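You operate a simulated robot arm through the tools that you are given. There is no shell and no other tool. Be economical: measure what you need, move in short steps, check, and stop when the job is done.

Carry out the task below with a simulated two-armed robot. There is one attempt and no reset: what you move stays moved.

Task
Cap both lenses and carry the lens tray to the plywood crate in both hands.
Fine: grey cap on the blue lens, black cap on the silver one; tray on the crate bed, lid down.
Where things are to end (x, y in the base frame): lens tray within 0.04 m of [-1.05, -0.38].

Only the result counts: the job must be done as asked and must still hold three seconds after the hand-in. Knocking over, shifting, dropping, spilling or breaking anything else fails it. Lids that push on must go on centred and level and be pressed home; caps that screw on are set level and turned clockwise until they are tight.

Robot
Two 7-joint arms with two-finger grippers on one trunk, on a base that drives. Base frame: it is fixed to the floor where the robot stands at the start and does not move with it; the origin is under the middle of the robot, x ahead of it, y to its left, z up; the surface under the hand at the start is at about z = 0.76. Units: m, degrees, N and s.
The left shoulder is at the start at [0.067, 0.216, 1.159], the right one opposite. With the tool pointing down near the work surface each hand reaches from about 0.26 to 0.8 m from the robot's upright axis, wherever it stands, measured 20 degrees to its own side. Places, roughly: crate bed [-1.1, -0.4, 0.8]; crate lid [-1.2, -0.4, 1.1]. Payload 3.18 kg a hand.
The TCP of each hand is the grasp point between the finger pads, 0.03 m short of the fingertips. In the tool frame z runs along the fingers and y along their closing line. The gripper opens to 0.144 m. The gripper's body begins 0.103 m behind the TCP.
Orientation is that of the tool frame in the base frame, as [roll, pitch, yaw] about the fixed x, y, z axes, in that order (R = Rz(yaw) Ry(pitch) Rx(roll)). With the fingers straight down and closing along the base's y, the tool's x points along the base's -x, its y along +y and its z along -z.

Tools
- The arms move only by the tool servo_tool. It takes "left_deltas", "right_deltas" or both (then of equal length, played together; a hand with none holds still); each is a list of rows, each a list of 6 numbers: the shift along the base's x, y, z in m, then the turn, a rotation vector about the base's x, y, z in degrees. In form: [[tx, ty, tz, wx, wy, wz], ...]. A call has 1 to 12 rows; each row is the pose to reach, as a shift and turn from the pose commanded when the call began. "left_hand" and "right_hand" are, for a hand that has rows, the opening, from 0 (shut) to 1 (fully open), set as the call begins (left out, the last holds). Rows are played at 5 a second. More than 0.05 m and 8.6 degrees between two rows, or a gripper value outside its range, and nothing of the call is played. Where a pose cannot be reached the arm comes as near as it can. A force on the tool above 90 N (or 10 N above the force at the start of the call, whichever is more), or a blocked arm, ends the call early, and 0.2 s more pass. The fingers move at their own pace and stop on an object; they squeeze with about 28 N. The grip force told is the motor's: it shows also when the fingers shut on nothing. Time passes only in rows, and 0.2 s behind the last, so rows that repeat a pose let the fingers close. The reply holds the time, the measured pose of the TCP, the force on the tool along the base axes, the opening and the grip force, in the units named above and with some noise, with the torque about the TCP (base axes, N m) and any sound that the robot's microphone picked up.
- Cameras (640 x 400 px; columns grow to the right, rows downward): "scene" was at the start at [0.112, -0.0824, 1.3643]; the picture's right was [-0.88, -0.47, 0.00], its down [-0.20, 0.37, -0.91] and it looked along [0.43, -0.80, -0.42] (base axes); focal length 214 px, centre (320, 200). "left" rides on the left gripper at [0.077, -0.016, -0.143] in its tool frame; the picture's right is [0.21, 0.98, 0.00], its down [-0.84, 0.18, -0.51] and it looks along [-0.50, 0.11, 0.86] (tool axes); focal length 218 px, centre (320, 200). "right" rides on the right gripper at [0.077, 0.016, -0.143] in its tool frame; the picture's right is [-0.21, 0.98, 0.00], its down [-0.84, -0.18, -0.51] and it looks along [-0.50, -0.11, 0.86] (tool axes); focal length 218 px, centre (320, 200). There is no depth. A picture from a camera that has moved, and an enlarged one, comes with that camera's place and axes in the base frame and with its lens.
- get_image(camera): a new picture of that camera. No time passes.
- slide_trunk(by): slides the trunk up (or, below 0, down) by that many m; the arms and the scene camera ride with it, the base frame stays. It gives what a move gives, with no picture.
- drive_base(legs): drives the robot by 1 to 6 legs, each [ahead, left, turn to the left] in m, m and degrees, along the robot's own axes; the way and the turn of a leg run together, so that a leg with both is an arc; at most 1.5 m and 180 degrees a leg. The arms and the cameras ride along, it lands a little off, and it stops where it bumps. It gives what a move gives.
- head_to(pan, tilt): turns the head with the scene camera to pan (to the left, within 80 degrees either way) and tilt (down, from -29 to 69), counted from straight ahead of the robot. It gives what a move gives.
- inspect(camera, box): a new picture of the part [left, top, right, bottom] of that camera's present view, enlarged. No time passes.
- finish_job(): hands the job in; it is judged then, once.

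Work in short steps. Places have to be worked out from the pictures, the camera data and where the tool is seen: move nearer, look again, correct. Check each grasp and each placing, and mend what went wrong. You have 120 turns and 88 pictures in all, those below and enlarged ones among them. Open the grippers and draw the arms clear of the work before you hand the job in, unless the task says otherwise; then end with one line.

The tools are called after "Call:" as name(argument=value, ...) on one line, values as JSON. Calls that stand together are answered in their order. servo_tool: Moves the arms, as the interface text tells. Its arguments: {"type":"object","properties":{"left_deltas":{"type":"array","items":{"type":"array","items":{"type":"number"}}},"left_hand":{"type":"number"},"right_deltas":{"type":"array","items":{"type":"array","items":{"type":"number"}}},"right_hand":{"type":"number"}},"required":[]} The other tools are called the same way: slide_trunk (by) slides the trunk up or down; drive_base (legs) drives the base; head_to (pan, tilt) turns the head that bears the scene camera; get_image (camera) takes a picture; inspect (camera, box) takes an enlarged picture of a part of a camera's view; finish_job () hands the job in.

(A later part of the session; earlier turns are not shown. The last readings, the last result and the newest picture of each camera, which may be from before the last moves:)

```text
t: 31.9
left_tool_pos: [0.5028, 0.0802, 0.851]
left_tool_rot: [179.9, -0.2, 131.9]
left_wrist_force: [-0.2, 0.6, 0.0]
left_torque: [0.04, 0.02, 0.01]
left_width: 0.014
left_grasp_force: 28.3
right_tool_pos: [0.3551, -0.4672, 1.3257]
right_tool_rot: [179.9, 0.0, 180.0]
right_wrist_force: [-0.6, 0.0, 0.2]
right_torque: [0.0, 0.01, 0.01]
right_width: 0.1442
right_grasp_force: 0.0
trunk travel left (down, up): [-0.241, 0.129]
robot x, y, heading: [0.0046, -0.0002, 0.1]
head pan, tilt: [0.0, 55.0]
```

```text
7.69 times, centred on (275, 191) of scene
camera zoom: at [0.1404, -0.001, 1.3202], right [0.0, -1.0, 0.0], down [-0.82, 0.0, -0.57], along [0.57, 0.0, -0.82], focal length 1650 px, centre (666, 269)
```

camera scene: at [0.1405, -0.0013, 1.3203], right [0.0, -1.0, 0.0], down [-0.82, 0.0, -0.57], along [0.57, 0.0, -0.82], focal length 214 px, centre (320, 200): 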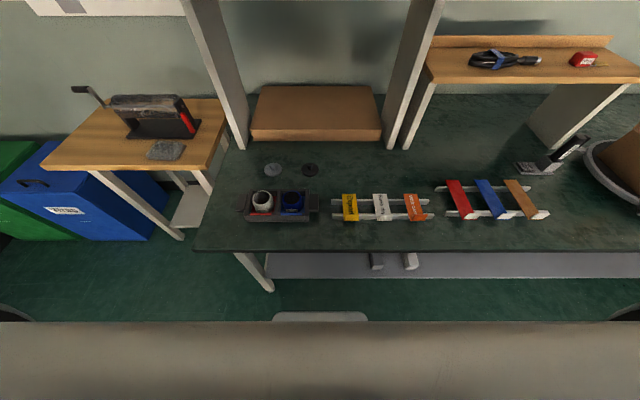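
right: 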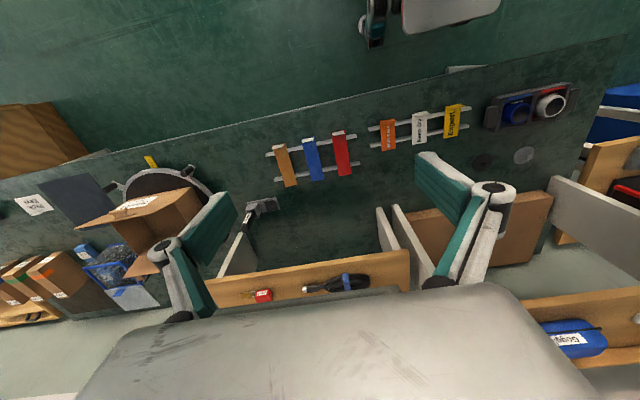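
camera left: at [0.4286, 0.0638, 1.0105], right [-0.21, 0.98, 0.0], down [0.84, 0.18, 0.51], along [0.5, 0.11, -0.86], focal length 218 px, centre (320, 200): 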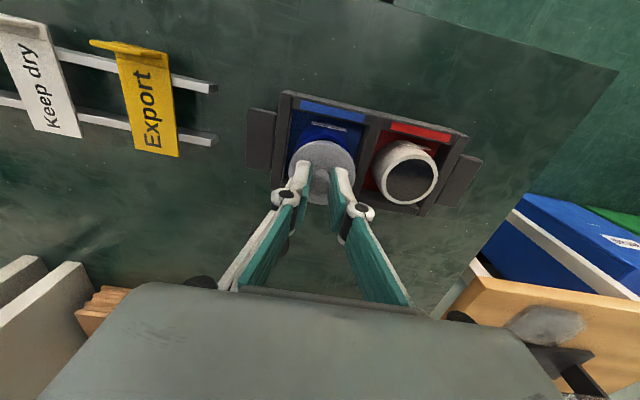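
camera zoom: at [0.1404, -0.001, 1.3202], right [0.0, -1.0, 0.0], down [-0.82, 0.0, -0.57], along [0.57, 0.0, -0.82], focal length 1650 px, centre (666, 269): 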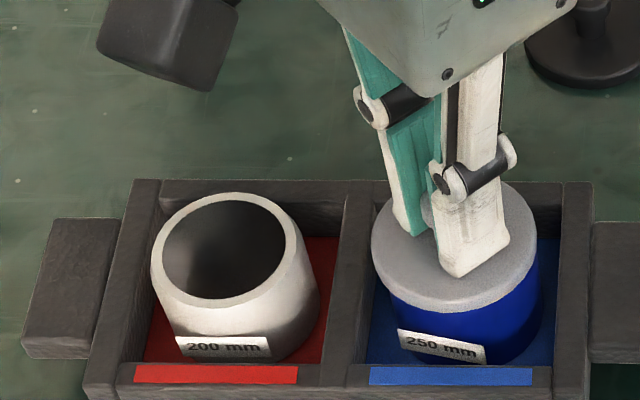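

No clear torque build-up so far. I'll test by pulling up a few millimetres to see whether the cap holds on the lens.

Call:
servo_tool(left_deltas=[[0, 0, 0.002, 0, 0, 0], [0, 0, 0.004, 0, 0, 0], [0, 0, 0.004, 0, 0, 0]])

Call:
inspect(camera="scene", box=[240, 165, 310, 217])

```text
t: 32.7
left_tool_pos: [0.5028, 0.0803, 0.8553]
left_tool_rot: [179.8, -0.2, 132.1]
left_wrist_force: [0.9, 0.3, 0.6]
left_torque: [0.01, -0.02, -0.01]
left_width: 0.0143
left_grasp_force: 27.9
right_tool_pos: [0.3555, -0.4681, 1.3255]
right_tool_rot: [179.9, 0.1, 179.9]
right_wrist_force: [0.3, 0.3, 0.1]
right_torque: [0.02, 0.02, 0.01]
right_width: 0.1439
right_grasp_force: 0.2
trunk travel left (down, up): [-0.241, 0.129]
robot x, y, heading: [-0.0016, 0.0019, -0.0]
head pan, tilt: [0.0, 55.0]
```

```text
7.69 times, centred on (275, 191) of scene
camera zoom: at [0.1404, -0.001, 1.3202], right [0.0, -1.0, 0.0], down [-0.82, 0.0, -0.57], along [0.57, 0.0, -0.82], focal length 1650 px, centre (666, 269)
```

zoom: 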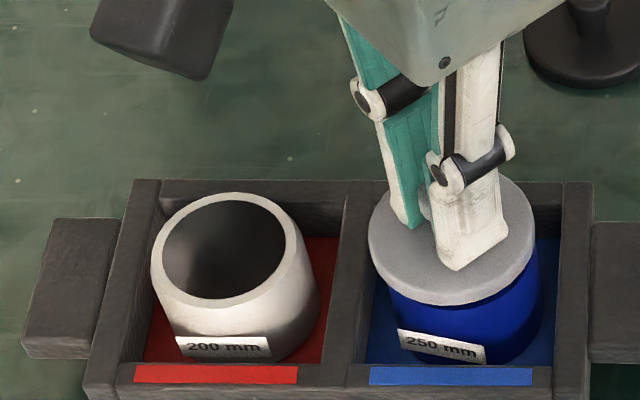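

The cap lifts freely, so it isn't engaged; it needs centring and a firm press. I'll lift it well clear and measure the blue rim directly.

Call:
servo_tool(left_deltas=[[0, 0, 0.03, 0, 0, 8], [0, 0, 0.06, 0, 0, 16], [0.02, 0, 0.08, 0, 0, 24], [0.04, 0, 0.08, 0, 0, 32], [0.06, 0, 0.08, 0, 0, 40], [0.07, 0, 0.08, 0, 0, 47.9], [0.07, 0, 0.08, 0, 0, 47.9]])

Call:
inspect(camera="scene", box=[240, 165, 310, 217])

Call:
inspect(camera="left", box=[230, 30, 450, 190])

```text
t: 34.3
left_tool_pos: [0.5722, 0.0807, 0.9369]
left_tool_rot: [179.9, -0.2, -179.8]
left_wrist_force: [-0.1, -0.7, -0.2]
left_torque: [0.03, -0.04, -0.04]
left_width: 0.014
left_grasp_force: 28.2
right_tool_pos: [0.3555, -0.4676, 1.3246]
right_tool_rot: [179.8, 0.1, 179.9]
right_wrist_force: [0.1, -0.2, 0.2]
right_torque: [-0.02, -0.02, 0.01]
right_width: 0.144
right_grasp_force: 0.1
trunk travel left (down, up): [-0.241, 0.129]
robot x, y, heading: [0.0013, -0.0008, -0.2]
head pan, tilt: [0.0, 55.0]
```

```text
7.69 times, centred on (275, 191) of scene
camera zoom: at [0.1403, -0.001, 1.3202], right [0.0, -1.0, 0.0], down [-0.82, 0.0, -0.57], along [0.57, 0.0, -0.82], focal length 1650 px, centre (666, 269)
```

zoom: 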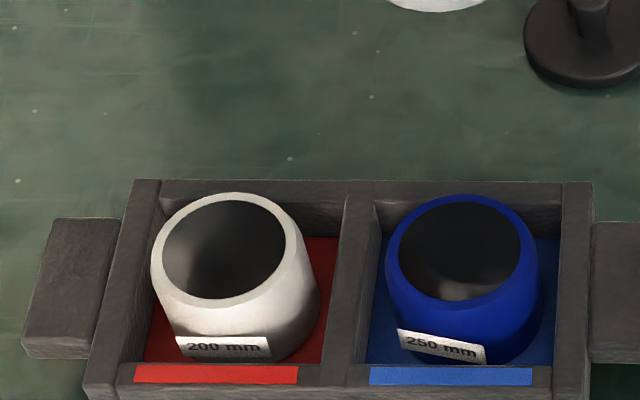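

```text
2.50 times, centred on (340, 110) of left
camera zoom: at [0.4971, 0.0643, 1.0794], right [-0.21, 0.98, 0.0], down [0.84, 0.18, 0.51], along [0.49, 0.11, -0.86], focal length 546 px, centre (270, 425)
```

zoom: 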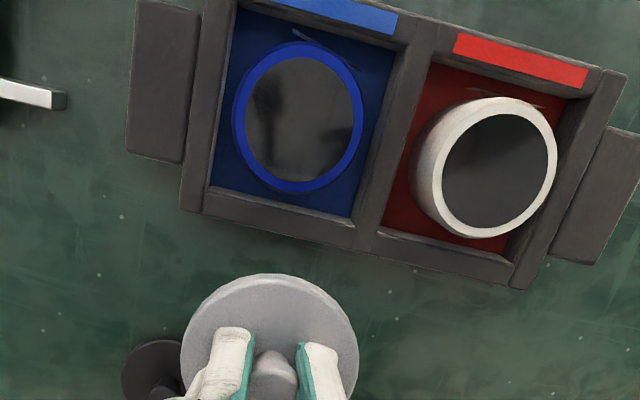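

Relative measurement in the left camera puts the lens centre at about TCP (0.500, 0.079), so earlier tries were 2–3 mm too far ahead. I'll return the cap there just above contact and check.

Call:
servo_tool(left_deltas=[[-0.02, -0.0014, 0, 0, 0, 0], [-0.045, -0.0014, 0, 0, 0, 0], [-0.0725, -0.0014, 0, 0, 0.2, 0], [-0.0725, -0.0014, -0.03, 0, 0.2, 0], [-0.0725, -0.0014, -0.06, 0, 0.2, 0], [-0.0725, -0.0014, -0.075, 0, 0.2, 0], [-0.0725, -0.0014, -0.075, 0, 0.2, 0]])

Call:
inspect(camera="scene", box=[240, 165, 310, 217])

Call:
inspect(camera="left", box=[270, 100, 400, 200])

```text
t: 35.9
left_tool_pos: [0.5009, 0.0799, 0.8603]
left_tool_rot: [179.9, -0.3, -179.9]
left_wrist_force: [0.1, 1.3, 0.4]
left_torque: [0.0, 0.03, 0.02]
left_width: 0.0143
left_grasp_force: 28.1
right_tool_pos: [0.355, -0.4682, 1.3251]
right_tool_rot: [179.9, 0.2, 179.9]
right_wrist_force: [0.5, 0.1, 0.4]
right_torque: [0.0, -0.04, 0.03]
right_width: 0.1442
right_grasp_force: 0.0
trunk travel left (down, up): [-0.241, 0.129]
robot x, y, heading: [0.0031, 0.0007, 0.2]
head pan, tilt: [0.0, 55.0]
```

```text
7.69 times, centred on (275, 191) of scene
camera zoom: at [0.1402, -0.0009, 1.3203], right [0.0, -1.0, 0.0], down [-0.82, 0.0, -0.57], along [0.57, 0.0, -0.82], focal length 1650 px, centre (666, 269)
```

zoom: 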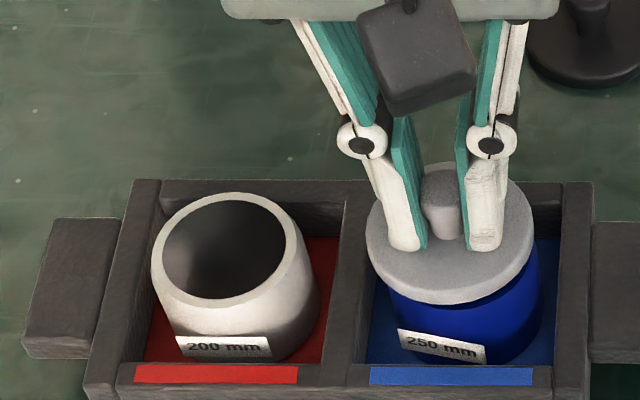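

```text
4.00 times, centred on (335, 150) of left
camera zoom: at [0.4255, 0.0639, 1.0036], right [-0.21, 0.98, 0.0], down [0.85, 0.18, 0.5], along [0.49, 0.11, -0.86], focal length 873 px, centre (260, 400)
```

zoom: 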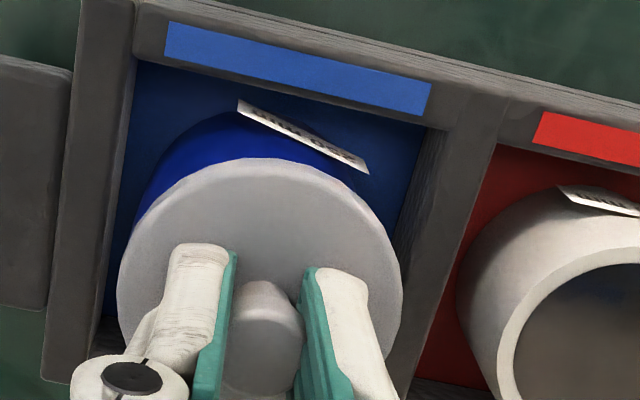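

Both views suggest another −2 mm in y, and maybe −1 mm in x. I'll correct and lower to contact, then press on to about 50 N.

Call:
servo_tool(left_deltas=[[-0.001, -0.002, 0, 0, 0, 0], [-0.001, -0.002, -0.004, 0, 0, 0], [-0.001, -0.002, -0.007, 0, 0, 0], [-0.001, -0.002, -0.01, 0, 0, 0], [-0.001, -0.002, -0.013, 0, 0, 0], [-0.001, -0.002, -0.016, 0, 0, 0]])

Call:
inspect(camera="scene", box=[240, 165, 310, 217])

```text
t: 37.3
left_tool_pos: [0.4998, 0.0757, 0.8502]
left_tool_rot: [-179.8, 0.2, -179.9]
left_wrist_force: [-0.9, 7.3, 45.1]
left_torque: [0.23, 0.11, 0.0]
left_width: 0.0141
left_grasp_force: 28.2
right_tool_pos: [0.3524, -0.4672, 1.3276]
right_tool_rot: [180.0, 0.3, 179.9]
right_wrist_force: [-0.5, -0.6, 0.1]
right_torque: [0.01, -0.03, -0.01]
right_width: 0.1443
right_grasp_force: 0.1
trunk travel left (down, up): [-0.241, 0.129]
robot x, y, heading: [0.0005, 0.0035, 0.2]
head pan, tilt: [0.0, 55.0]
heard: snap
```

```text
7.69 times, centred on (275, 191) of scene
camera zoom: at [0.1369, -0.0006, 1.3214], right [0.0, -1.0, 0.0], down [-0.82, 0.0, -0.58], along [0.58, 0.0, -0.82], focal length 1650 px, centre (666, 269)
```

zoom: 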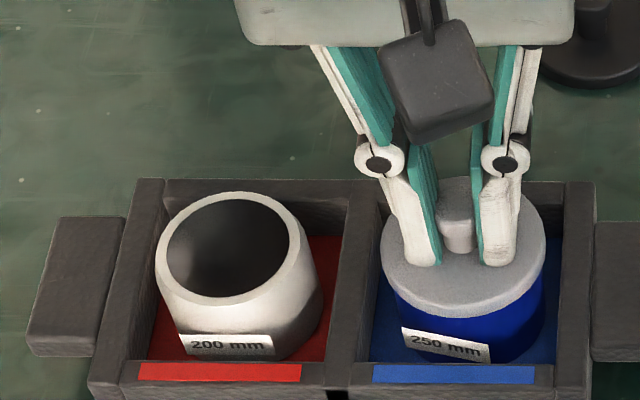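

A "snap" was heard, so the caps push on and the grey one is home. I'll release, lift, and move above the black cap.

Call:
servo_tool(left_deltas=[[0, 0, 0.004, 0, 0, 0], [0, 0, 0.004, 0, 0, 0], [0, 0, 0.03, 0, 0, 0], [0, 0, 0.07, 0, 0, 0], [0.04, -0.01, 0.09, 0, 0, 0], [0.08, -0.02, 0.09, 0, 0, 0], [0.12, -0.03, 0.07, 0, 0, 0], [0.157, -0.04, 0.05, 0, 0, 0], [0.157, -0.04, 0.02, 0, 0, 0], [0.157, -0.04, 0.02, 0, 0, 0]], left_hand=0.42)

Call:
inspect(camera="left", box=[220, 100, 420, 240])

Call:
inspect(camera="scene", box=[235, 145, 335, 220])

```text
t: 39.5
left_tool_pos: [0.6568, 0.0368, 0.8631]
left_tool_rot: [179.9, -0.4, 179.9]
left_wrist_force: [-0.3, -0.1, 0.8]
left_torque: [0.03, 0.0, 0.03]
left_width: 0.0605
left_grasp_force: 0.1
right_tool_pos: [0.3544, -0.4681, 1.326]
right_tool_rot: [180.0, 0.0, 180.0]
right_wrist_force: [-0.4, 0.2, 0.8]
right_torque: [-0.01, 0.01, -0.05]
right_width: 0.1439
right_grasp_force: 0.2
trunk travel left (down, up): [-0.241, 0.129]
robot x, y, heading: [0.0006, 0.002, -0.0]
head pan, tilt: [0.0, 55.0]
```

```text
2.86 times, centred on (320, 170) of left
camera zoom: at [0.582, 0.0215, 1.0067], right [-0.21, 0.98, 0.0], down [0.85, 0.18, 0.5], along [0.49, 0.11, -0.86], focal length 624 px, centre (320, 286)
```

zoom: 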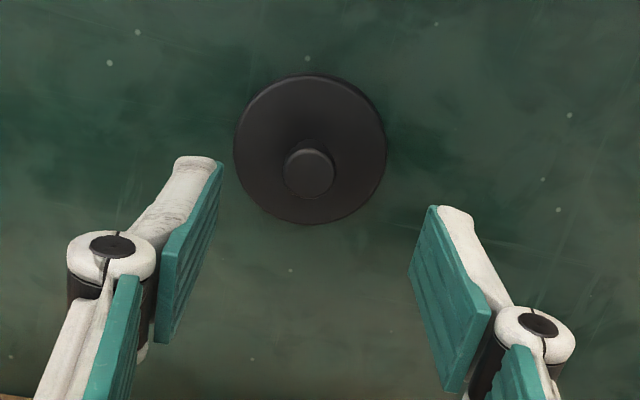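

```text
5.33 times, centred on (285, 182) of scene
camera zoom: at [0.1401, -0.0013, 1.3203], right [0.0, -1.0, 0.0], down [-0.82, 0.0, -0.57], along [0.57, 0.0, -0.82], focal length 1144 px, centre (507, 293)
```

zoom: 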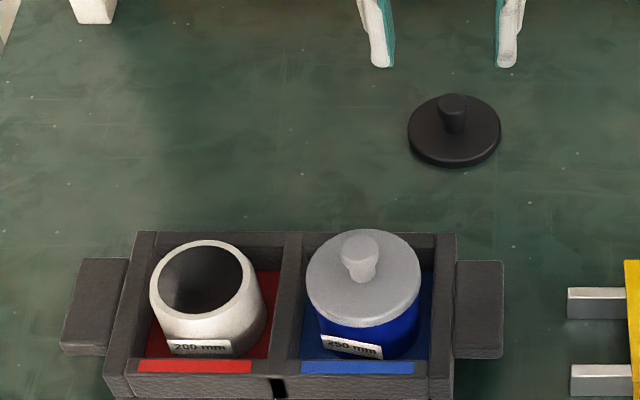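

The black cap's disc centre is about 3 mm to −y and 2 mm to −x of the TCP. I'll correct, descend and grip.

Call:
servo_tool(left_deltas=[[-0.002, -0.003, -0.02, 0, 0, 0], [-0.002, -0.003, -0.045, 0, 0, 0], [-0.002, -0.003, -0.057, 0, 0, 0], [-0.002, -0.003, -0.057, 0, 0, 0]])

Call:
servo_tool(left_deltas=[[0, 0, 0, 0, 0, 0], [0, 0, 0, 0, 0, 0], [0, 0, 0, 0, 0, 0]], left_hand=0)

Call:
inspect(camera="left", box=[220, 100, 420, 240])

```text
t: 40.5
left_tool_pos: [0.6565, 0.0361, 0.8065]
left_tool_rot: [179.8, -0.4, -179.9]
left_wrist_force: [1.1, -0.7, -0.2]
left_torque: [0.0, -0.01, -0.01]
left_width: 0.0604
left_grasp_force: 0.2
right_tool_pos: [0.3552, -0.4679, 1.3242]
right_tool_rot: [179.9, 0.1, 179.9]
right_wrist_force: [0.1, 0.2, 0.1]
right_torque: [0.02, 0.01, 0.0]
right_width: 0.1438
right_grasp_force: 0.0
trunk travel left (down, up): [-0.241, 0.129]
robot x, y, heading: [0.0006, 0.0012, 0.1]
head pan, tilt: [0.0, 55.0]
```

```text
t: 41.3
left_tool_pos: [0.6555, 0.0363, 0.8067]
left_tool_rot: [-180.0, -0.4, -179.9]
left_wrist_force: [-0.4, 0.3, 0.9]
left_torque: [0.05, 0.03, -0.01]
left_width: 0.0165
left_grasp_force: 27.7
right_tool_pos: [0.3538, -0.4676, 1.3256]
right_tool_rot: [179.9, 0.1, 179.9]
right_wrist_force: [0.2, 0.9, -0.1]
right_torque: [-0.02, -0.01, 0.01]
right_width: 0.1442
right_grasp_force: 0.1
trunk travel left (down, up): [-0.241, 0.129]
robot x, y, heading: [0.0015, 0.0003, 0.2]
head pan, tilt: [0.0, 55.0]
```

```text
2.86 times, centred on (320, 170) of left
camera zoom: at [0.5807, 0.0192, 0.9503], right [-0.21, 0.98, 0.0], down [0.85, 0.18, 0.5], along [0.49, 0.11, -0.86], focal length 624 px, centre (320, 286)
```

zoom: 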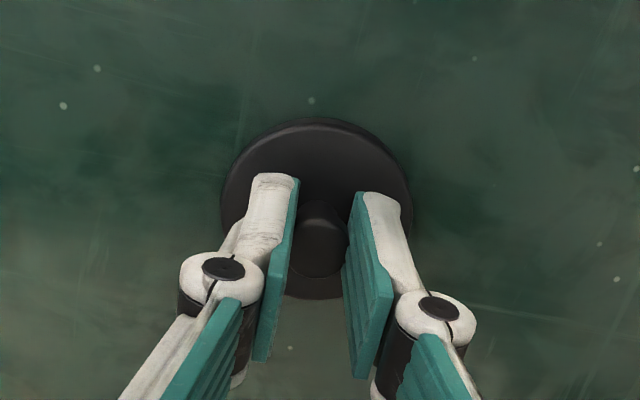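

Black cap gripped (16.5 mm). I'll lift and carry it above the silver lens at about (0.500, 0.166).

Call:
servo_tool(left_deltas=[[0, 0, 0.04, 0, 0, 0], [0, 0.01, 0.08, 0, 0, 0], [-0.025, 0.035, 0.1, 0, 0, 0], [-0.05, 0.06, 0.1, 0, 0, 0], [-0.08, 0.085, 0.1, 0, 0, 0], [-0.11, 0.11, 0.1, 0, 0, 0], [-0.14, 0.1295, 0.1, 0, 0, 0], [-0.1555, 0.1295, 0.09, 0, 0.4, 0], [-0.1555, 0.1295, 0.06, 0, 0.4, 0], [-0.1555, 0.1295, 0.06, 0, 0.4, 0]])

Call:
inspect(camera="scene", box=[225, 165, 295, 217])

Call:
inspect(camera="left", box=[230, 80, 430, 240])

```text
t: 43.5
left_tool_pos: [0.4993, 0.1634, 0.8664]
left_tool_rot: [179.9, -0.6, -179.8]
left_wrist_force: [-0.2, 0.7, 0.6]
left_torque: [-0.01, 0.0, -0.05]
left_width: 0.0155
left_grasp_force: 28.2
right_tool_pos: [0.3538, -0.4663, 1.3247]
right_tool_rot: [180.0, 0.1, 179.9]
right_wrist_force: [0.6, -0.3, 0.1]
right_torque: [-0.01, -0.04, 0.01]
right_width: 0.1439
right_grasp_force: 0.0
trunk travel left (down, up): [-0.241, 0.129]
robot x, y, heading: [0.0012, -0.0012, -0.3]
head pan, tilt: [0.0, 55.0]
```

```text
7.69 times, centred on (260, 191) of scene
camera zoom: at [0.1399, -0.0012, 1.3204], right [0.0, -1.0, 0.0], down [-0.82, 0.0, -0.57], along [0.57, 0.0, -0.82], focal length 1650 px, centre (782, 269)
```

zoom: 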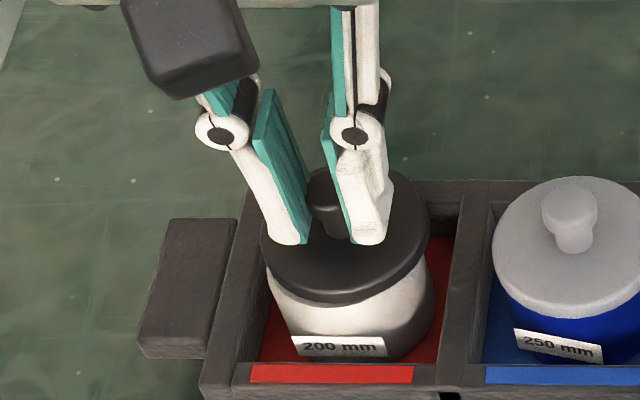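

```text
2.50 times, centred on (330, 160) of left
camera zoom: at [0.425, 0.1467, 1.0104], right [-0.21, 0.98, 0.0], down [0.85, 0.18, 0.5], along [0.49, 0.11, -0.87], focal length 546 px, centre (295, 300)
```

zoom: 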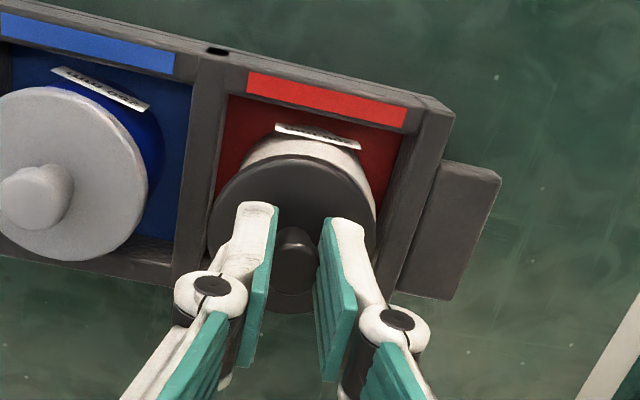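

The views disagree by a few mm on y. As before, I'll pull the cap aside along +x to see the silver rim from nearly overhead and measure relative to the cap.

Call:
servo_tool(left_deltas=[[0, 0, 0.03, 0, 0.4, 0], [0.02, 0, 0.06, 0, 0.4, 0], [0.05, 0, 0.075, 0, 0.4, 0], [0.075, 0, 0.075, 0, 0.4, 0], [0.075, 0, 0.075, 0, 0.4, 0]])

Call:
inspect(camera="left", box=[230, 60, 410, 200])

Call:
inspect(camera="scene", box=[225, 165, 295, 217])

```text
t: 44.7
left_tool_pos: [0.5737, 0.1624, 0.9438]
left_tool_rot: [179.9, -1.2, -179.9]
left_wrist_force: [-1.5, -0.8, -0.7]
left_torque: [0.0, -0.03, -0.01]
left_width: 0.0152
left_grasp_force: 27.8
right_tool_pos: [0.3535, -0.4667, 1.3251]
right_tool_rot: [179.9, 0.1, 179.9]
right_wrist_force: [0.2, 0.7, 0.3]
right_torque: [-0.04, -0.03, -0.01]
right_width: 0.144
right_grasp_force: 0.1
trunk travel left (down, up): [-0.241, 0.129]
robot x, y, heading: [0.0007, -0.0011, -0.0]
head pan, tilt: [0.0, 55.0]
```

```text
2.86 times, centred on (320, 130) of left
camera zoom: at [0.5007, 0.146, 1.0878], right [-0.21, 0.98, 0.01], down [0.85, 0.18, 0.49], along [0.48, 0.11, -0.87], focal length 624 px, centre (320, 400)
```

zoom: 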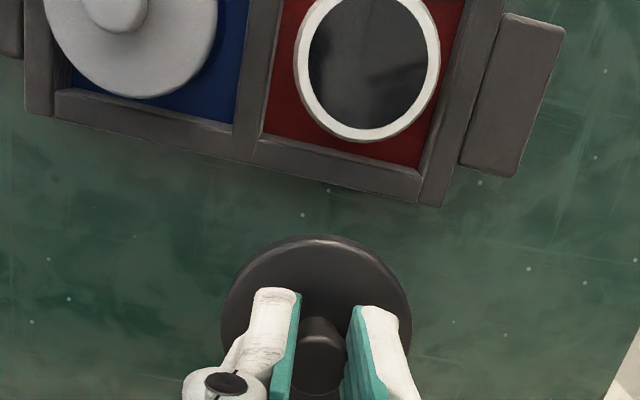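

```text
7.69 times, centred on (260, 191) of scene
camera zoom: at [0.14, -0.0009, 1.3203], right [0.0, -1.0, 0.0], down [-0.82, 0.0, -0.57], along [0.57, 0.0, -0.82], focal length 1650 px, centre (782, 269)
```

zoom: 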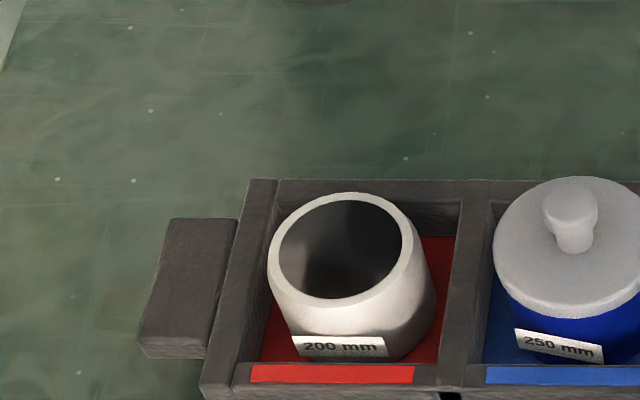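

The cap hangs about 41 mm below the TCP and the hand is tilted 1.2°, which explains the mismatch. The silver lens centre should be at TCP (0.499, 0.168), so I'll level, return and hover.

Call:
servo_tool(left_deltas=[[-0.025, 0.0055, 0, 0, -0.6, 0], [-0.05, 0.0055, 0, 0, -1.2, 0], [-0.0747, 0.0055, 0, 0, -1.2, 0], [-0.0747, 0.0055, -0.03, 0, -1.2, 0], [-0.0747, 0.0055, -0.06, 0, -1.2, 0], [-0.0747, 0.0055, -0.079, 0, -1.2, 0], [-0.0747, 0.0055, -0.079, 0, -1.2, 0]])

Call:
inspect(camera="scene", box=[225, 165, 295, 217])

Call:
inspect(camera="left", box=[230, 80, 430, 240])

```text
t: 46.3
left_tool_pos: [0.4999, 0.1683, 0.8623]
left_tool_rot: [179.9, 0.1, -179.8]
left_wrist_force: [-0.3, 0.5, 0.6]
left_torque: [0.02, -0.02, -0.02]
left_width: 0.0154
left_grasp_force: 28.2
right_tool_pos: [0.3532, -0.4673, 1.3252]
right_tool_rot: [179.8, 0.1, 179.9]
right_wrist_force: [0.0, 0.1, -0.5]
right_torque: [0.0, -0.02, -0.03]
right_width: 0.1438
right_grasp_force: 0.2
trunk travel left (down, up): [-0.241, 0.129]
robot x, y, heading: [0.0007, 0.0001, -0.1]
head pan, tilt: [0.0, 55.0]
```

```text
7.69 times, centred on (260, 191) of scene
camera zoom: at [0.1402, -0.001, 1.3203], right [0.0, -1.0, 0.0], down [-0.82, 0.0, -0.57], along [0.57, 0.0, -0.82], focal length 1650 px, centre (782, 269)
```

zoom: 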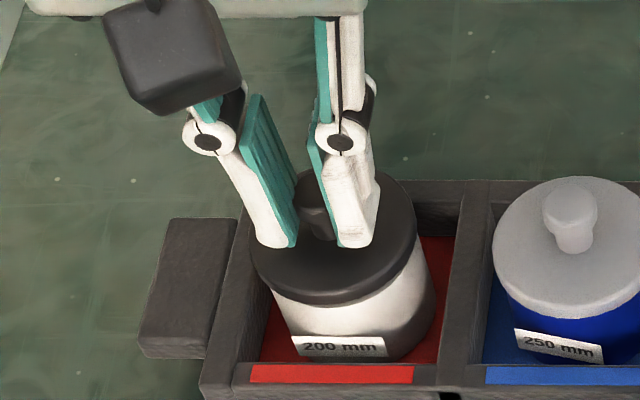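

```text
2.50 times, centred on (330, 160) of left
camera zoom: at [0.4237, 0.1522, 1.0062], right [-0.21, 0.98, 0.0], down [0.84, 0.18, 0.51], along [0.5, 0.11, -0.86], focal length 546 px, centre (295, 300)
```

zoom: 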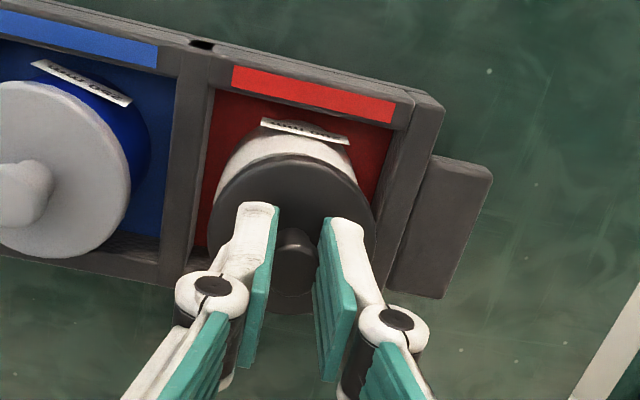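

Estimates say the cap should go about 2 mm back in x and 0.5 mm in y. I'll apply that and touch down lightly.

Call:
servo_tool(left_deltas=[[-0.0022, -0.0005, 0, 0, 0, 0], [-0.0022, -0.0005, -0.002, 0, 0, 0], [-0.0022, -0.0005, -0.004, 0, 0, 0], [-0.0022, -0.0005, -0.004, 0, 0, 0]])

```text
t: 47.3
left_tool_pos: [0.498, 0.1693, 0.8615]
left_tool_rot: [179.9, 0.2, -179.9]
left_wrist_force: [-1.0, 0.5, 9.4]
left_torque: [0.04, 0.05, 0.0]
left_width: 0.015
left_grasp_force: 28.0
right_tool_pos: [0.3539, -0.4671, 1.3259]
right_tool_rot: [179.9, 0.2, 179.9]
right_wrist_force: [0.8, -0.3, 0.3]
right_torque: [0.03, 0.0, 0.01]
right_width: 0.144
right_grasp_force: 0.0
trunk travel left (down, up): [-0.241, 0.129]
robot x, y, heading: [-0.0052, -0.0008, -0.1]
head pan, tilt: [0.0, 55.0]
```

Light contact at 9 N. I'll open, lower the fingers down to the cap top and regrip deeper so the press doesn't slip.

Call:
servo_tool(left_deltas=[[0, 0, 0, 0, 0, 0], [0, 0, 0, 0, 0, 0], [0, 0, -0.004, 0, 0, 0], [0, 0, -0.008, 0, 0, 0]], left_hand=0.35)

Call:
inspect(camera="scene", box=[225, 165, 295, 217])

Call:
inspect(camera="left", box=[230, 80, 430, 240])

```text
t: 48.3
left_tool_pos: [0.4967, 0.1685, 0.8524]
left_tool_rot: [179.8, 0.1, -179.9]
left_wrist_force: [-0.6, 0.5, 4.6]
left_torque: [-0.02, 0.02, 0.02]
left_width: 0.0504
left_grasp_force: 0.0
right_tool_pos: [0.3541, -0.467, 1.3252]
right_tool_rot: [179.9, 0.0, 180.0]
right_wrist_force: [-0.1, -0.5, -0.6]
right_torque: [0.0, 0.01, -0.01]
right_width: 0.1443
right_grasp_force: 0.1
trunk travel left (down, up): [-0.241, 0.129]
robot x, y, heading: [-0.0021, -0.0028, -0.1]
head pan, tilt: [0.0, 55.0]
```

```text
7.69 times, centred on (260, 191) of scene
camera zoom: at [0.1398, -0.001, 1.3204], right [0.0, -1.0, 0.0], down [-0.82, 0.0, -0.57], along [0.57, 0.0, -0.82], focal length 1650 px, centre (782, 269)
```

zoom: 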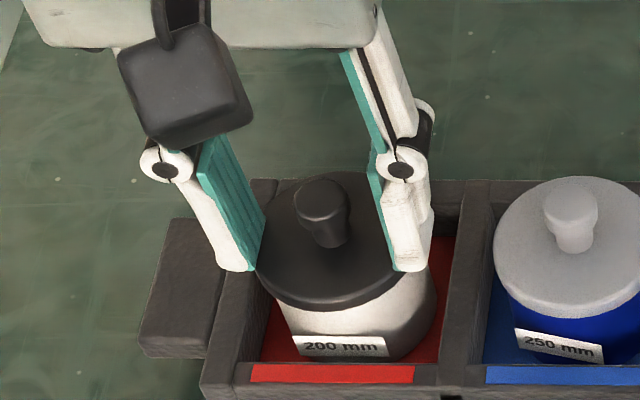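

```text
2.50 times, centred on (330, 160) of left
camera zoom: at [0.4216, 0.152, 0.9949], right [-0.21, 0.98, 0.0], down [0.84, 0.18, 0.51], along [0.5, 0.11, -0.86], focal length 546 px, centre (295, 300)
```

zoom: 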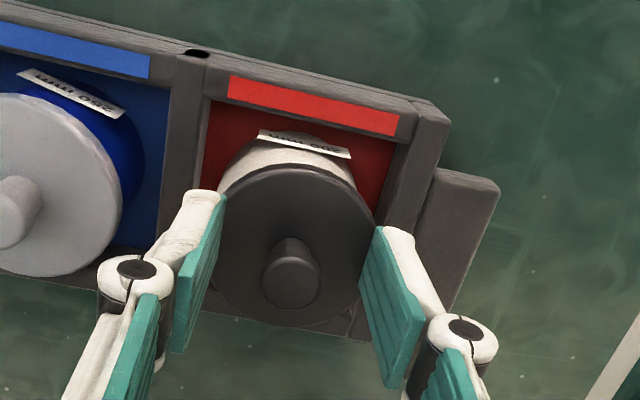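

The cap rests level and centred relative to how the snapped grey one looks. I'll grip and press.

Call:
servo_tool(left_deltas=[[0, 0, 0, 0, 0, 0], [0, 0, 0, 0, 0, 0], [0, 0, 0, 0, 0, 0]], left_hand=0)

Call:
servo_tool(left_deltas=[[0, 0, -0.003, 0, 0, 0], [0, 0, -0.006, 0, 0, 0], [0, 0, -0.009, 0, 0, 0], [0, 0, -0.011, 0, 0, 0]])

```text
t: 49.1
left_tool_pos: [0.4977, 0.1683, 0.8511]
left_tool_rot: [180.0, 0.1, -179.9]
left_wrist_force: [2.0, -1.0, 4.2]
left_torque: [-0.03, -0.06, -0.02]
left_width: 0.0143
left_grasp_force: 28.6
right_tool_pos: [0.354, -0.4678, 1.3251]
right_tool_rot: [179.9, 0.1, 179.9]
right_wrist_force: [-0.2, 0.5, -0.8]
right_torque: [0.01, 0.01, 0.0]
right_width: 0.144
right_grasp_force: 0.0
trunk travel left (down, up): [-0.241, 0.129]
robot x, y, heading: [-0.0015, 0.0021, -0.2]
head pan, tilt: [0.0, 55.0]
```

```text
t: 50.1
left_tool_pos: [0.4981, 0.1667, 0.8493]
left_tool_rot: [-180.0, 0.9, -179.8]
left_wrist_force: [-4.6, 10.8, 69.1]
left_torque: [0.34, 0.26, 0.0]
left_width: 0.0138
left_grasp_force: 28.6
right_tool_pos: [0.3501, -0.468, 1.3265]
right_tool_rot: [180.0, 0.5, 179.9]
right_wrist_force: [-0.7, 0.3, -0.3]
right_torque: [-0.01, 0.0, 0.01]
right_width: 0.144
right_grasp_force: 0.1
trunk travel left (down, up): [-0.241, 0.129]
robot x, y, heading: [-0.0039, 0.0008, 0.2]
head pan, tilt: [0.0, 55.0]
```

69 N with no snap. I'll ease off to a light load and look for the remaining offset.

Call:
servo_tool(left_deltas=[[0, 0, 0.006, 0, 0, 0], [0, 0, 0.01, 0, 0, 0], [0, 0, 0.01, 0, 0, 0]])

Call:
inspect(camera="scene", box=[230, 165, 300, 217])

Call:
inspect(camera="left", box=[230, 80, 430, 240])

```text
t: 50.9
left_tool_pos: [0.4962, 0.1661, 0.8513]
left_tool_rot: [179.9, 0.0, 179.9]
left_wrist_force: [-1.4, -6.8, 20.9]
left_torque: [-0.31, -0.11, -0.08]
left_width: 0.0142
left_grasp_force: 28.1
right_tool_pos: [0.3538, -0.4696, 1.3244]
right_tool_rot: [179.8, 0.1, 179.8]
right_wrist_force: [-0.4, 0.2, -0.1]
right_torque: [0.0, -0.04, -0.04]
right_width: 0.1441
right_grasp_force: 0.0
trunk travel left (down, up): [-0.241, 0.129]
robot x, y, heading: [-0.0018, -0.0057, 0.2]
head pan, tilt: [0.0, 55.0]
heard: snap
```

```text
7.69 times, centred on (265, 191) of scene
camera zoom: at [0.139, -0.0023, 1.3201], right [0.0, -1.0, 0.0], down [-0.82, 0.0, -0.57], along [0.57, 0.0, -0.82], focal length 1650 px, centre (743, 269)
```

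zoom: 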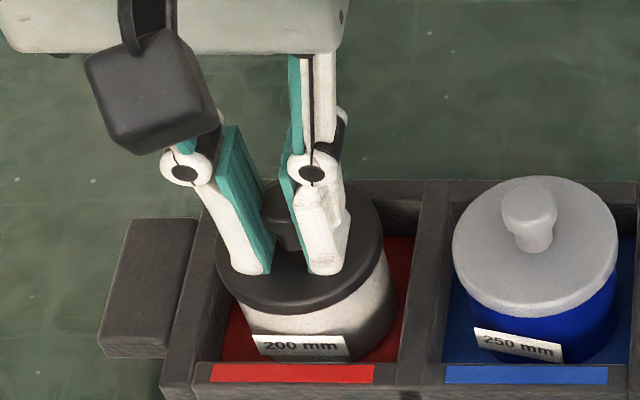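

```text
2.50 times, centred on (330, 160) of left
camera zoom: at [0.4204, 0.1497, 0.9937], right [-0.21, 0.98, 0.0], down [0.84, 0.18, 0.51], along [0.5, 0.11, -0.86], focal length 546 px, centre (295, 300)
```

zoom: 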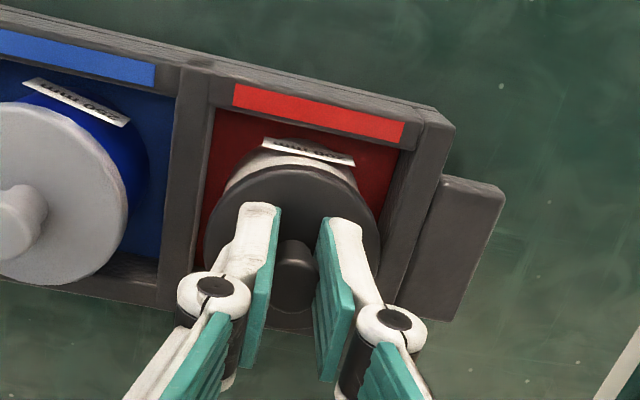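

A snap was heard, so the black cap is home too. I'll release, raise the hand clear and verify both caps.

Call:
servo_tool(left_deltas=[[0, 0, 0.0, 0, 0, 0], [0, 0, 0.002, 0, 0, 0], [0, 0, 0.005, 0, 0, 0], [0, 0, 0.04, 0, 0, 0], [0, 0, 0.08, 0, 0, 0], [-0.03, 0.02, 0.12, 0, 0, 0], [-0.06, 0.05, 0.16, 0, 0, 0], [-0.08, 0.08, 0.2, 0, 0, 0]], left_hand=0.42)

Call:
inspect(camera="scene", box=[230, 165, 330, 240])

Call:
get_image(camera="left")

```text
refused: row 6 steps farther than a row can; nothing moved
```

```text
5.33 times, centred on (280, 202) of scene
camera zoom: at [0.139, -0.0023, 1.3201], right [0.0, -1.0, 0.0], down [-0.82, 0.0, -0.57], along [0.57, 0.0, -0.82], focal length 1144 px, centre (533, 187)
```

zoom: 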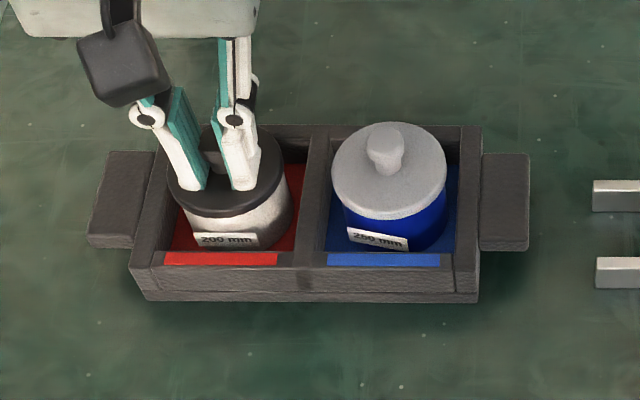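

```text
34 pictures are left
camera left: at [0.4204, 0.1497, 0.9937], right [-0.21, 0.98, 0.0], down [0.84, 0.18, 0.51], along [0.5, 0.11, -0.86], focal length 218 px, centre (320, 200)
```

left: 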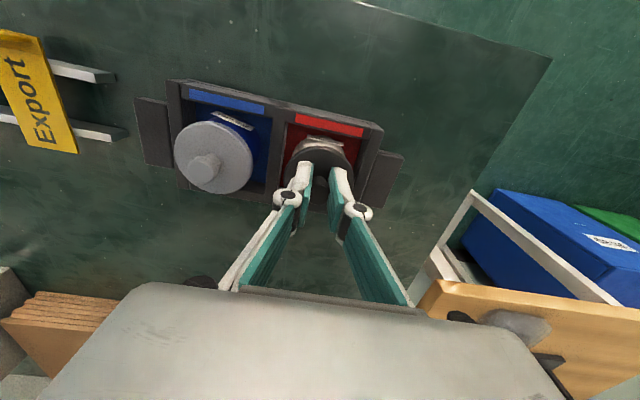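

Nothing moved (step too big). I'll repeat with smaller steps, then turn the left wrist +90° high above to test whether it can grip the handle along x.

Call:
servo_tool(left_deltas=[[0, 0, 0.0, 0, 0, 0], [0, 0, 0.002, 0, 0, 0], [0, 0, 0.005, 0, 0, 0], [0, 0, 0.04, 0, 0, 0], [0, 0, 0.08, 0, 0, 0], [0, 0.01, 0.12, 0, 0, 0], [0, 0.02, 0.15, 0, 0, 0], [0, 0.03, 0.15, 0, 0, 8.5], [0, 0.04, 0.15, 0, 0, 17], [0, 0.05, 0.15, 0, 0, 25.5], [0, 0.06, 0.15, 0, 0, 34]], left_hand=0.42)

Call:
servo_tool(left_deltas=[[0, 0, 0, 0, 0, 8], [0, 0, 0, 0, 0, 16], [0, 0, 0, 0, 0, 24], [0, 0, 0, 0, 0, 32], [0, 0, 0, 0, 0, 40], [0, 0, 0, 0, 0, 48], [0, 0, 0, 0, 0, 56]], left_hand=0.65)

Call:
get_image(camera="scene")

```text
t: 53.3
left_tool_pos: [0.498, 0.228, 1.0009]
left_tool_rot: [179.9, 0.1, -145.8]
left_wrist_force: [0.1, 0.1, 0.0]
left_torque: [-0.02, 0.0, 0.04]
left_width: 0.0606
left_grasp_force: 0.1
right_tool_pos: [0.3543, -0.4672, 1.3236]
right_tool_rot: [179.9, 0.2, 179.9]
right_wrist_force: [-0.1, 0.7, -0.4]
right_torque: [0.0, 0.05, 0.0]
right_width: 0.144
right_grasp_force: 0.0
trunk travel left (down, up): [-0.241, 0.129]
robot x, y, heading: [0.0006, -0.0046, -0.1]
head pan, tilt: [0.0, 55.0]
```

```text
t: 54.9
left_tool_pos: [0.4963, 0.2285, 1.0006]
left_tool_rot: [179.9, 0.1, -89.8]
left_wrist_force: [-0.9, 0.4, -0.5]
left_torque: [0.02, 0.06, 0.0]
left_width: 0.0936
left_grasp_force: 0.0
right_tool_pos: [0.3558, -0.4679, 1.3244]
right_tool_rot: [179.8, 0.1, 180.0]
right_wrist_force: [0.1, -0.6, 0.1]
right_torque: [-0.01, 0.03, -0.03]
right_width: 0.144
right_grasp_force: 0.1
trunk travel left (down, up): [-0.241, 0.129]
robot x, y, heading: [-0.0039, 0.0014, 0.0]
head pan, tilt: [0.0, 55.0]
```

```text
33 pictures are left
camera scene: at [0.1405, -0.0009, 1.3202], right [0.0, -1.0, 0.0], down [-0.82, 0.0, -0.57], along [0.57, 0.0, -0.82], focal length 214 px, centre (320, 200)
```

scene: 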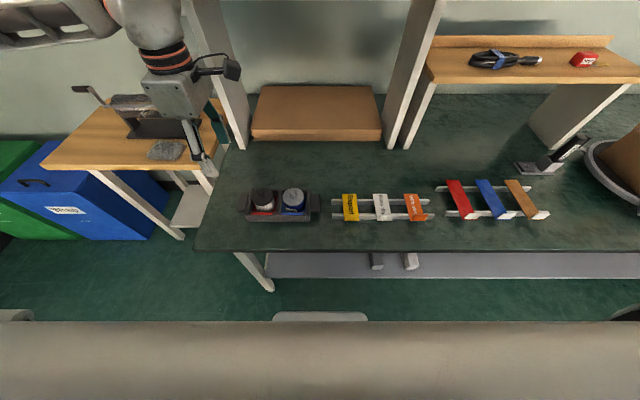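

Left reaches yaw −90. To be symmetric I'll bring the right hand to the mirror pose at yaw 90, shift the left hand in, then strafe the base 0.12 m left so both hands hover above the handles.

Call:
servo_tool(left_deltas=[[0, -0.01, 0, 0, 0, 0], [0, -0.02, 0, 0, 0, 0], [0, -0.03, 0, 0, 0, 0], [0, -0.04, 0, 0, 0, 0], [0, -0.05, 0, 0, 0, 0], [0, -0.06, 0, 0, 0, 0], [0, -0.07, 0, 0, 0, 0], [0, -0.08, 0, 0, 0, 0], [0, -0.09, 0, 0, 0, 0], [0, -0.1, 0, 0, 0, 0], [0, -0.11, 0, 0, 0, 0], [0, -0.12, 0, 0, 0, 0]], right_deltas=[[0.012, 0.03, -0.027, 0, 0, -7.5], [0.024, 0.06, -0.054, 0, 0, -15], [0.036, 0.09, -0.081, 0, 0, -22.5], [0.048, 0.12, -0.108, 0, 0, -30], [0.06, 0.15, -0.135, 0, 0, -37.5], [0.072, 0.18, -0.162, 0, 0, -45], [0.084, 0.21, -0.189, 0, 0, -52.5], [0.096, 0.24, -0.216, 0, 0, -60], [0.108, 0.27, -0.243, 0, 0, -67.5], [0.12, 0.3, -0.27, 0, 0, -75], [0.132, 0.33, -0.297, 0, 0, -82.5], [0.145, 0.361, -0.324, 0, 0, -90]], right_hand=0.65)

Call:
drive_base(legs=[[0, 0.12, 0]])

Call:
get_image(camera="scene")

```text
t: 57.5
left_tool_pos: [0.494, 0.1057, 1.0033]
left_tool_rot: [-179.7, 0.0, -90.0]
left_wrist_force: [-1.4, -1.3, 0.8]
left_torque: [0.11, -0.2, -0.01]
left_width: 0.0937
left_grasp_force: 0.0
right_tool_pos: [0.6165, -0.608, 1.1886]
right_tool_rot: [-178.9, -0.5, 98.2]
right_wrist_force: [1.1, 4.7, 3.0]
right_torque: [-0.41, -0.03, 0.06]
right_width: 0.0938
right_grasp_force: 0.3
right hand out of reach, approached as far as the arm can: row 3, 4, 5, 6, 7, 8, 9, 10, 11, 12
trunk travel left (down, up): [-0.241, 0.129]
robot x, y, heading: [-0.0008, 0.0007, -0.0]
head pan, tilt: [0.0, 55.0]
```

```text
t: 59.2
left_tool_pos: [0.4986, 0.2275, 0.9998]
left_tool_rot: [-180.0, 0.0, -90.0]
left_wrist_force: [0.1, 0.3, 0.1]
left_torque: [-0.04, -0.01, 0.02]
left_width: 0.0938
left_grasp_force: 0.0
right_tool_pos: [0.6216, -0.4845, 1.185]
right_tool_rot: [-179.5, -1.4, 98.6]
right_wrist_force: [-0.3, 0.5, -0.9]
right_torque: [-0.01, 0.0, 0.01]
right_width: 0.0937
right_grasp_force: 0.0
trunk travel left (down, up): [-0.241, 0.129]
robot x, y, heading: [-0.001, 0.1199, -0.1]
head pan, tilt: [0.0, 55.0]
```

```text
32 pictures are left
camera scene: at [0.1404, 0.1199, 1.3202], right [0.0, -1.0, 0.0], down [-0.82, 0.0, -0.57], along [0.57, 0.0, -0.82], focal length 214 px, centre (320, 200)
```

scene: 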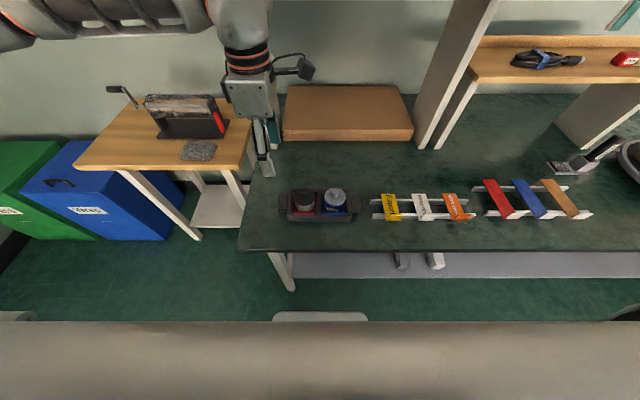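

The right hand took a roundabout path but the wrist is now near yaw 98. I'll move it in towards the right handle at height in straight steps.

Call:
servo_tool(right_deltas=[[-0.02, 0.04, -0.012, 0, 0, -1], [-0.04, 0.08, -0.024, 0, 0, -2], [-0.06, 0.12, -0.036, 0, 0, -3], [-0.08, 0.16, -0.048, 0, 0, -4], [-0.1, 0.2, -0.06, 0, 0, -5], [-0.12, 0.24, -0.072, 0, 0, -6]])

```text
t: 60.6
left_tool_pos: [0.4983, 0.2269, 1.0007]
left_tool_rot: [179.9, 0.0, -90.1]
left_wrist_force: [0.1, 0.2, 0.2]
left_torque: [-0.02, 0.0, 0.02]
left_width: 0.0934
left_grasp_force: 0.1
right_tool_pos: [0.6087, -0.4817, 1.2151]
right_tool_rot: [-179.5, -1.4, 93.4]
right_wrist_force: [0.5, -0.3, 0.2]
right_torque: [-0.04, -0.02, 0.01]
right_width: 0.0937
right_grasp_force: 0.1
right hand out of reach, approached as far as the arm can: row 1, 2, 3, 4, 5, 6
trunk travel left (down, up): [-0.241, 0.129]
robot x, y, heading: [-0.0012, 0.1222, -0.3]
head pan, tilt: [0.0, 55.0]
```

It's stuck near a joint limit. I'll undo the yaw first, go to the mirror of the left hand's route, then rotate there.

Call:
servo_tool(right_deltas=[[0, 0, 0, 0, 0, 8], [0, 0, 0, 0, 0, 16], [0, 0, 0.0, 0, 0, 24], [-0.02, 0, 0.01, 0, 0, 32], [-0.04, 0, 0.02, 0, 0, 40], [-0.07, 0.02, 0.03, 0, 0, 48], [-0.1, 0.04, 0.04, 0, 0, 56], [-0.13, 0.06, 0.05, 0, 0, 64], [-0.16, 0.08, 0.06, 0, 0, 72], [-0.19, 0.1, 0.07, 0, 0, 80], [-0.22, 0.12, 0.08, 0, 0, 87], [-0.22, 0.12, 0.08, 0, 0, 87]])

```text
t: 63.2
left_tool_pos: [0.5001, 0.2269, 1.0003]
left_tool_rot: [179.7, 0.2, -90.0]
left_wrist_force: [0.9, 0.2, 1.2]
left_torque: [0.05, 0.04, 0.0]
left_width: 0.0937
left_grasp_force: 0.2
right_tool_pos: [0.3849, -0.3534, 1.2881]
right_tool_rot: [-179.4, -1.5, 179.5]
right_wrist_force: [0.3, 0.1, -0.8]
right_torque: [-0.01, 0.04, 0.0]
right_width: 0.0934
right_grasp_force: 0.1
trunk travel left (down, up): [-0.241, 0.129]
robot x, y, heading: [0.0006, 0.1188, -0.1]
head pan, tilt: [0.0, 55.0]
```

Recovered. Next I'll take the right hand to the mirror pose at yaw 180 and level it.

Call:
servo_tool(right_deltas=[[0.011, 0.024, -0.029, 0.1, -0.2, 0], [0.023, 0.049, -0.058, 0.2, -0.4, 0], [0.034, 0.073, -0.087, 0.3, -0.6, 0], [0.045, 0.097, -0.115, 0.4, -0.8, 0], [0.056, 0.121, -0.144, 0.5, -1, 0], [0.068, 0.146, -0.173, 0.6, -1.2, 0], [0.079, 0.17, -0.202, 0.6, -1.4, 0], [0.09, 0.194, -0.231, 0.6, -1.5, 0], [0.102, 0.219, -0.26, 0.6, -1.5, 0], [0.113, 0.243, -0.288, 0.6, -1.5, 0]])

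Call:
servo_tool(right_deltas=[[0, 0, 0, 0, 0, -8], [0, 0, 0, 0, 0, -16], [0, 0, 0, 0, 0, -24], [0, 0, 0, 0, 0, -32], [0, 0, 0, 0, 0, -40], [0, 0, 0, 0, 0, -48], [0, 0, 0, 0, 0, -56], [0, 0, 0, 0, 0, -64], [0, 0, 0, 0, 0, -72], [0, 0, 0, 0, 0, -80], [0, 0, 0, 0, 0, -88], [0, 0, 0, 0, 0, -89.5]])

```text
t: 65.5
left_tool_pos: [0.4982, 0.2274, 0.9999]
left_tool_rot: [179.8, 0.1, -90.0]
left_wrist_force: [0.9, 0.0, 0.5]
left_torque: [-0.01, 0.02, 0.02]
left_width: 0.0938
left_grasp_force: 0.2
right_tool_pos: [0.5187, -0.2749, 1.0929]
right_tool_rot: [178.8, -0.9, -179.1]
right_wrist_force: [-0.7, -0.6, 0.2]
right_torque: [0.04, 0.0, 0.0]
right_width: 0.0936
right_grasp_force: 0.1
right hand out of reach, approached as far as the arm can: row 5, 6, 7, 8, 9, 10
trunk travel left (down, up): [-0.241, 0.129]
robot x, y, heading: [-0.0018, 0.1206, -0.3]
head pan, tilt: [0.0, 55.0]
```

```text
t: 68.0
left_tool_pos: [0.5, 0.2264, 1.0001]
left_tool_rot: [179.9, 0.1, -90.0]
left_wrist_force: [-0.2, -0.9, -0.9]
left_torque: [0.02, 0.0, -0.01]
left_width: 0.0938
left_grasp_force: 0.0
right_tool_pos: [0.594, -0.5434, 1.1782]
right_tool_rot: [-179.5, 0.0, 92.1]
right_wrist_force: [2.4, 1.7, -0.1]
right_torque: [-0.25, 0.21, 0.01]
right_width: 0.0937
right_grasp_force: 0.0
right hand out of reach, approached as far as the arm can: row 1, 2, 3, 4, 5, 6, 7, 8, 9, 10, 11, 12
trunk travel left (down, up): [-0.241, 0.129]
robot x, y, heading: [-0.0031, 0.1212, -0.4]
head pan, tilt: [0.0, 55.0]
```

The right arm sits in a different joint configuration. I'll look at it with the head to understand.

Call:
head_to(pan=-50, tilt=30)

Call:
get_image(camera="scene")

```text
t: 69.2
left_tool_pos: [0.4973, 0.2282, 0.9995]
left_tool_rot: [179.9, 0.0, -90.0]
left_wrist_force: [0.1, 0.0, 0.7]
left_torque: [0.01, 0.0, -0.02]
left_width: 0.0936
left_grasp_force: 0.2
right_tool_pos: [0.591, -0.5441, 1.1777]
right_tool_rot: [-179.4, 0.5, 92.0]
right_wrist_force: [-0.4, -0.2, 0.9]
right_torque: [-0.03, 0.01, -0.02]
right_width: 0.0935
right_grasp_force: 0.0
trunk travel left (down, up): [-0.241, 0.129]
robot x, y, heading: [0.0016, 0.1233, -0.0]
head pan, tilt: [-50.0, 30.0]
```

```text
31 pictures are left
camera scene: at [0.1264, 0.0503, 1.3562], right [-0.77, -0.64, 0.0], down [-0.32, 0.38, -0.87], along [0.56, -0.66, -0.5], focal length 214 px, centre (320, 200)
```

scene: 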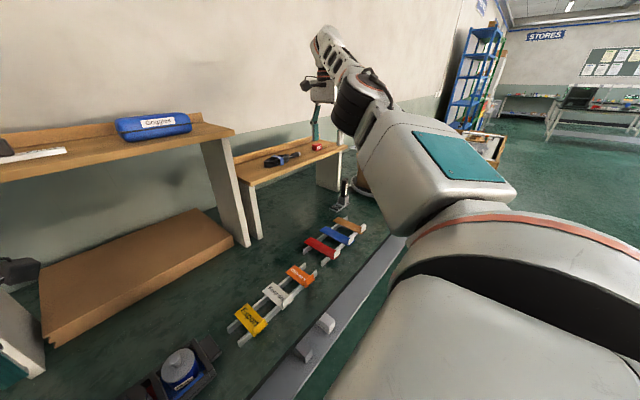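

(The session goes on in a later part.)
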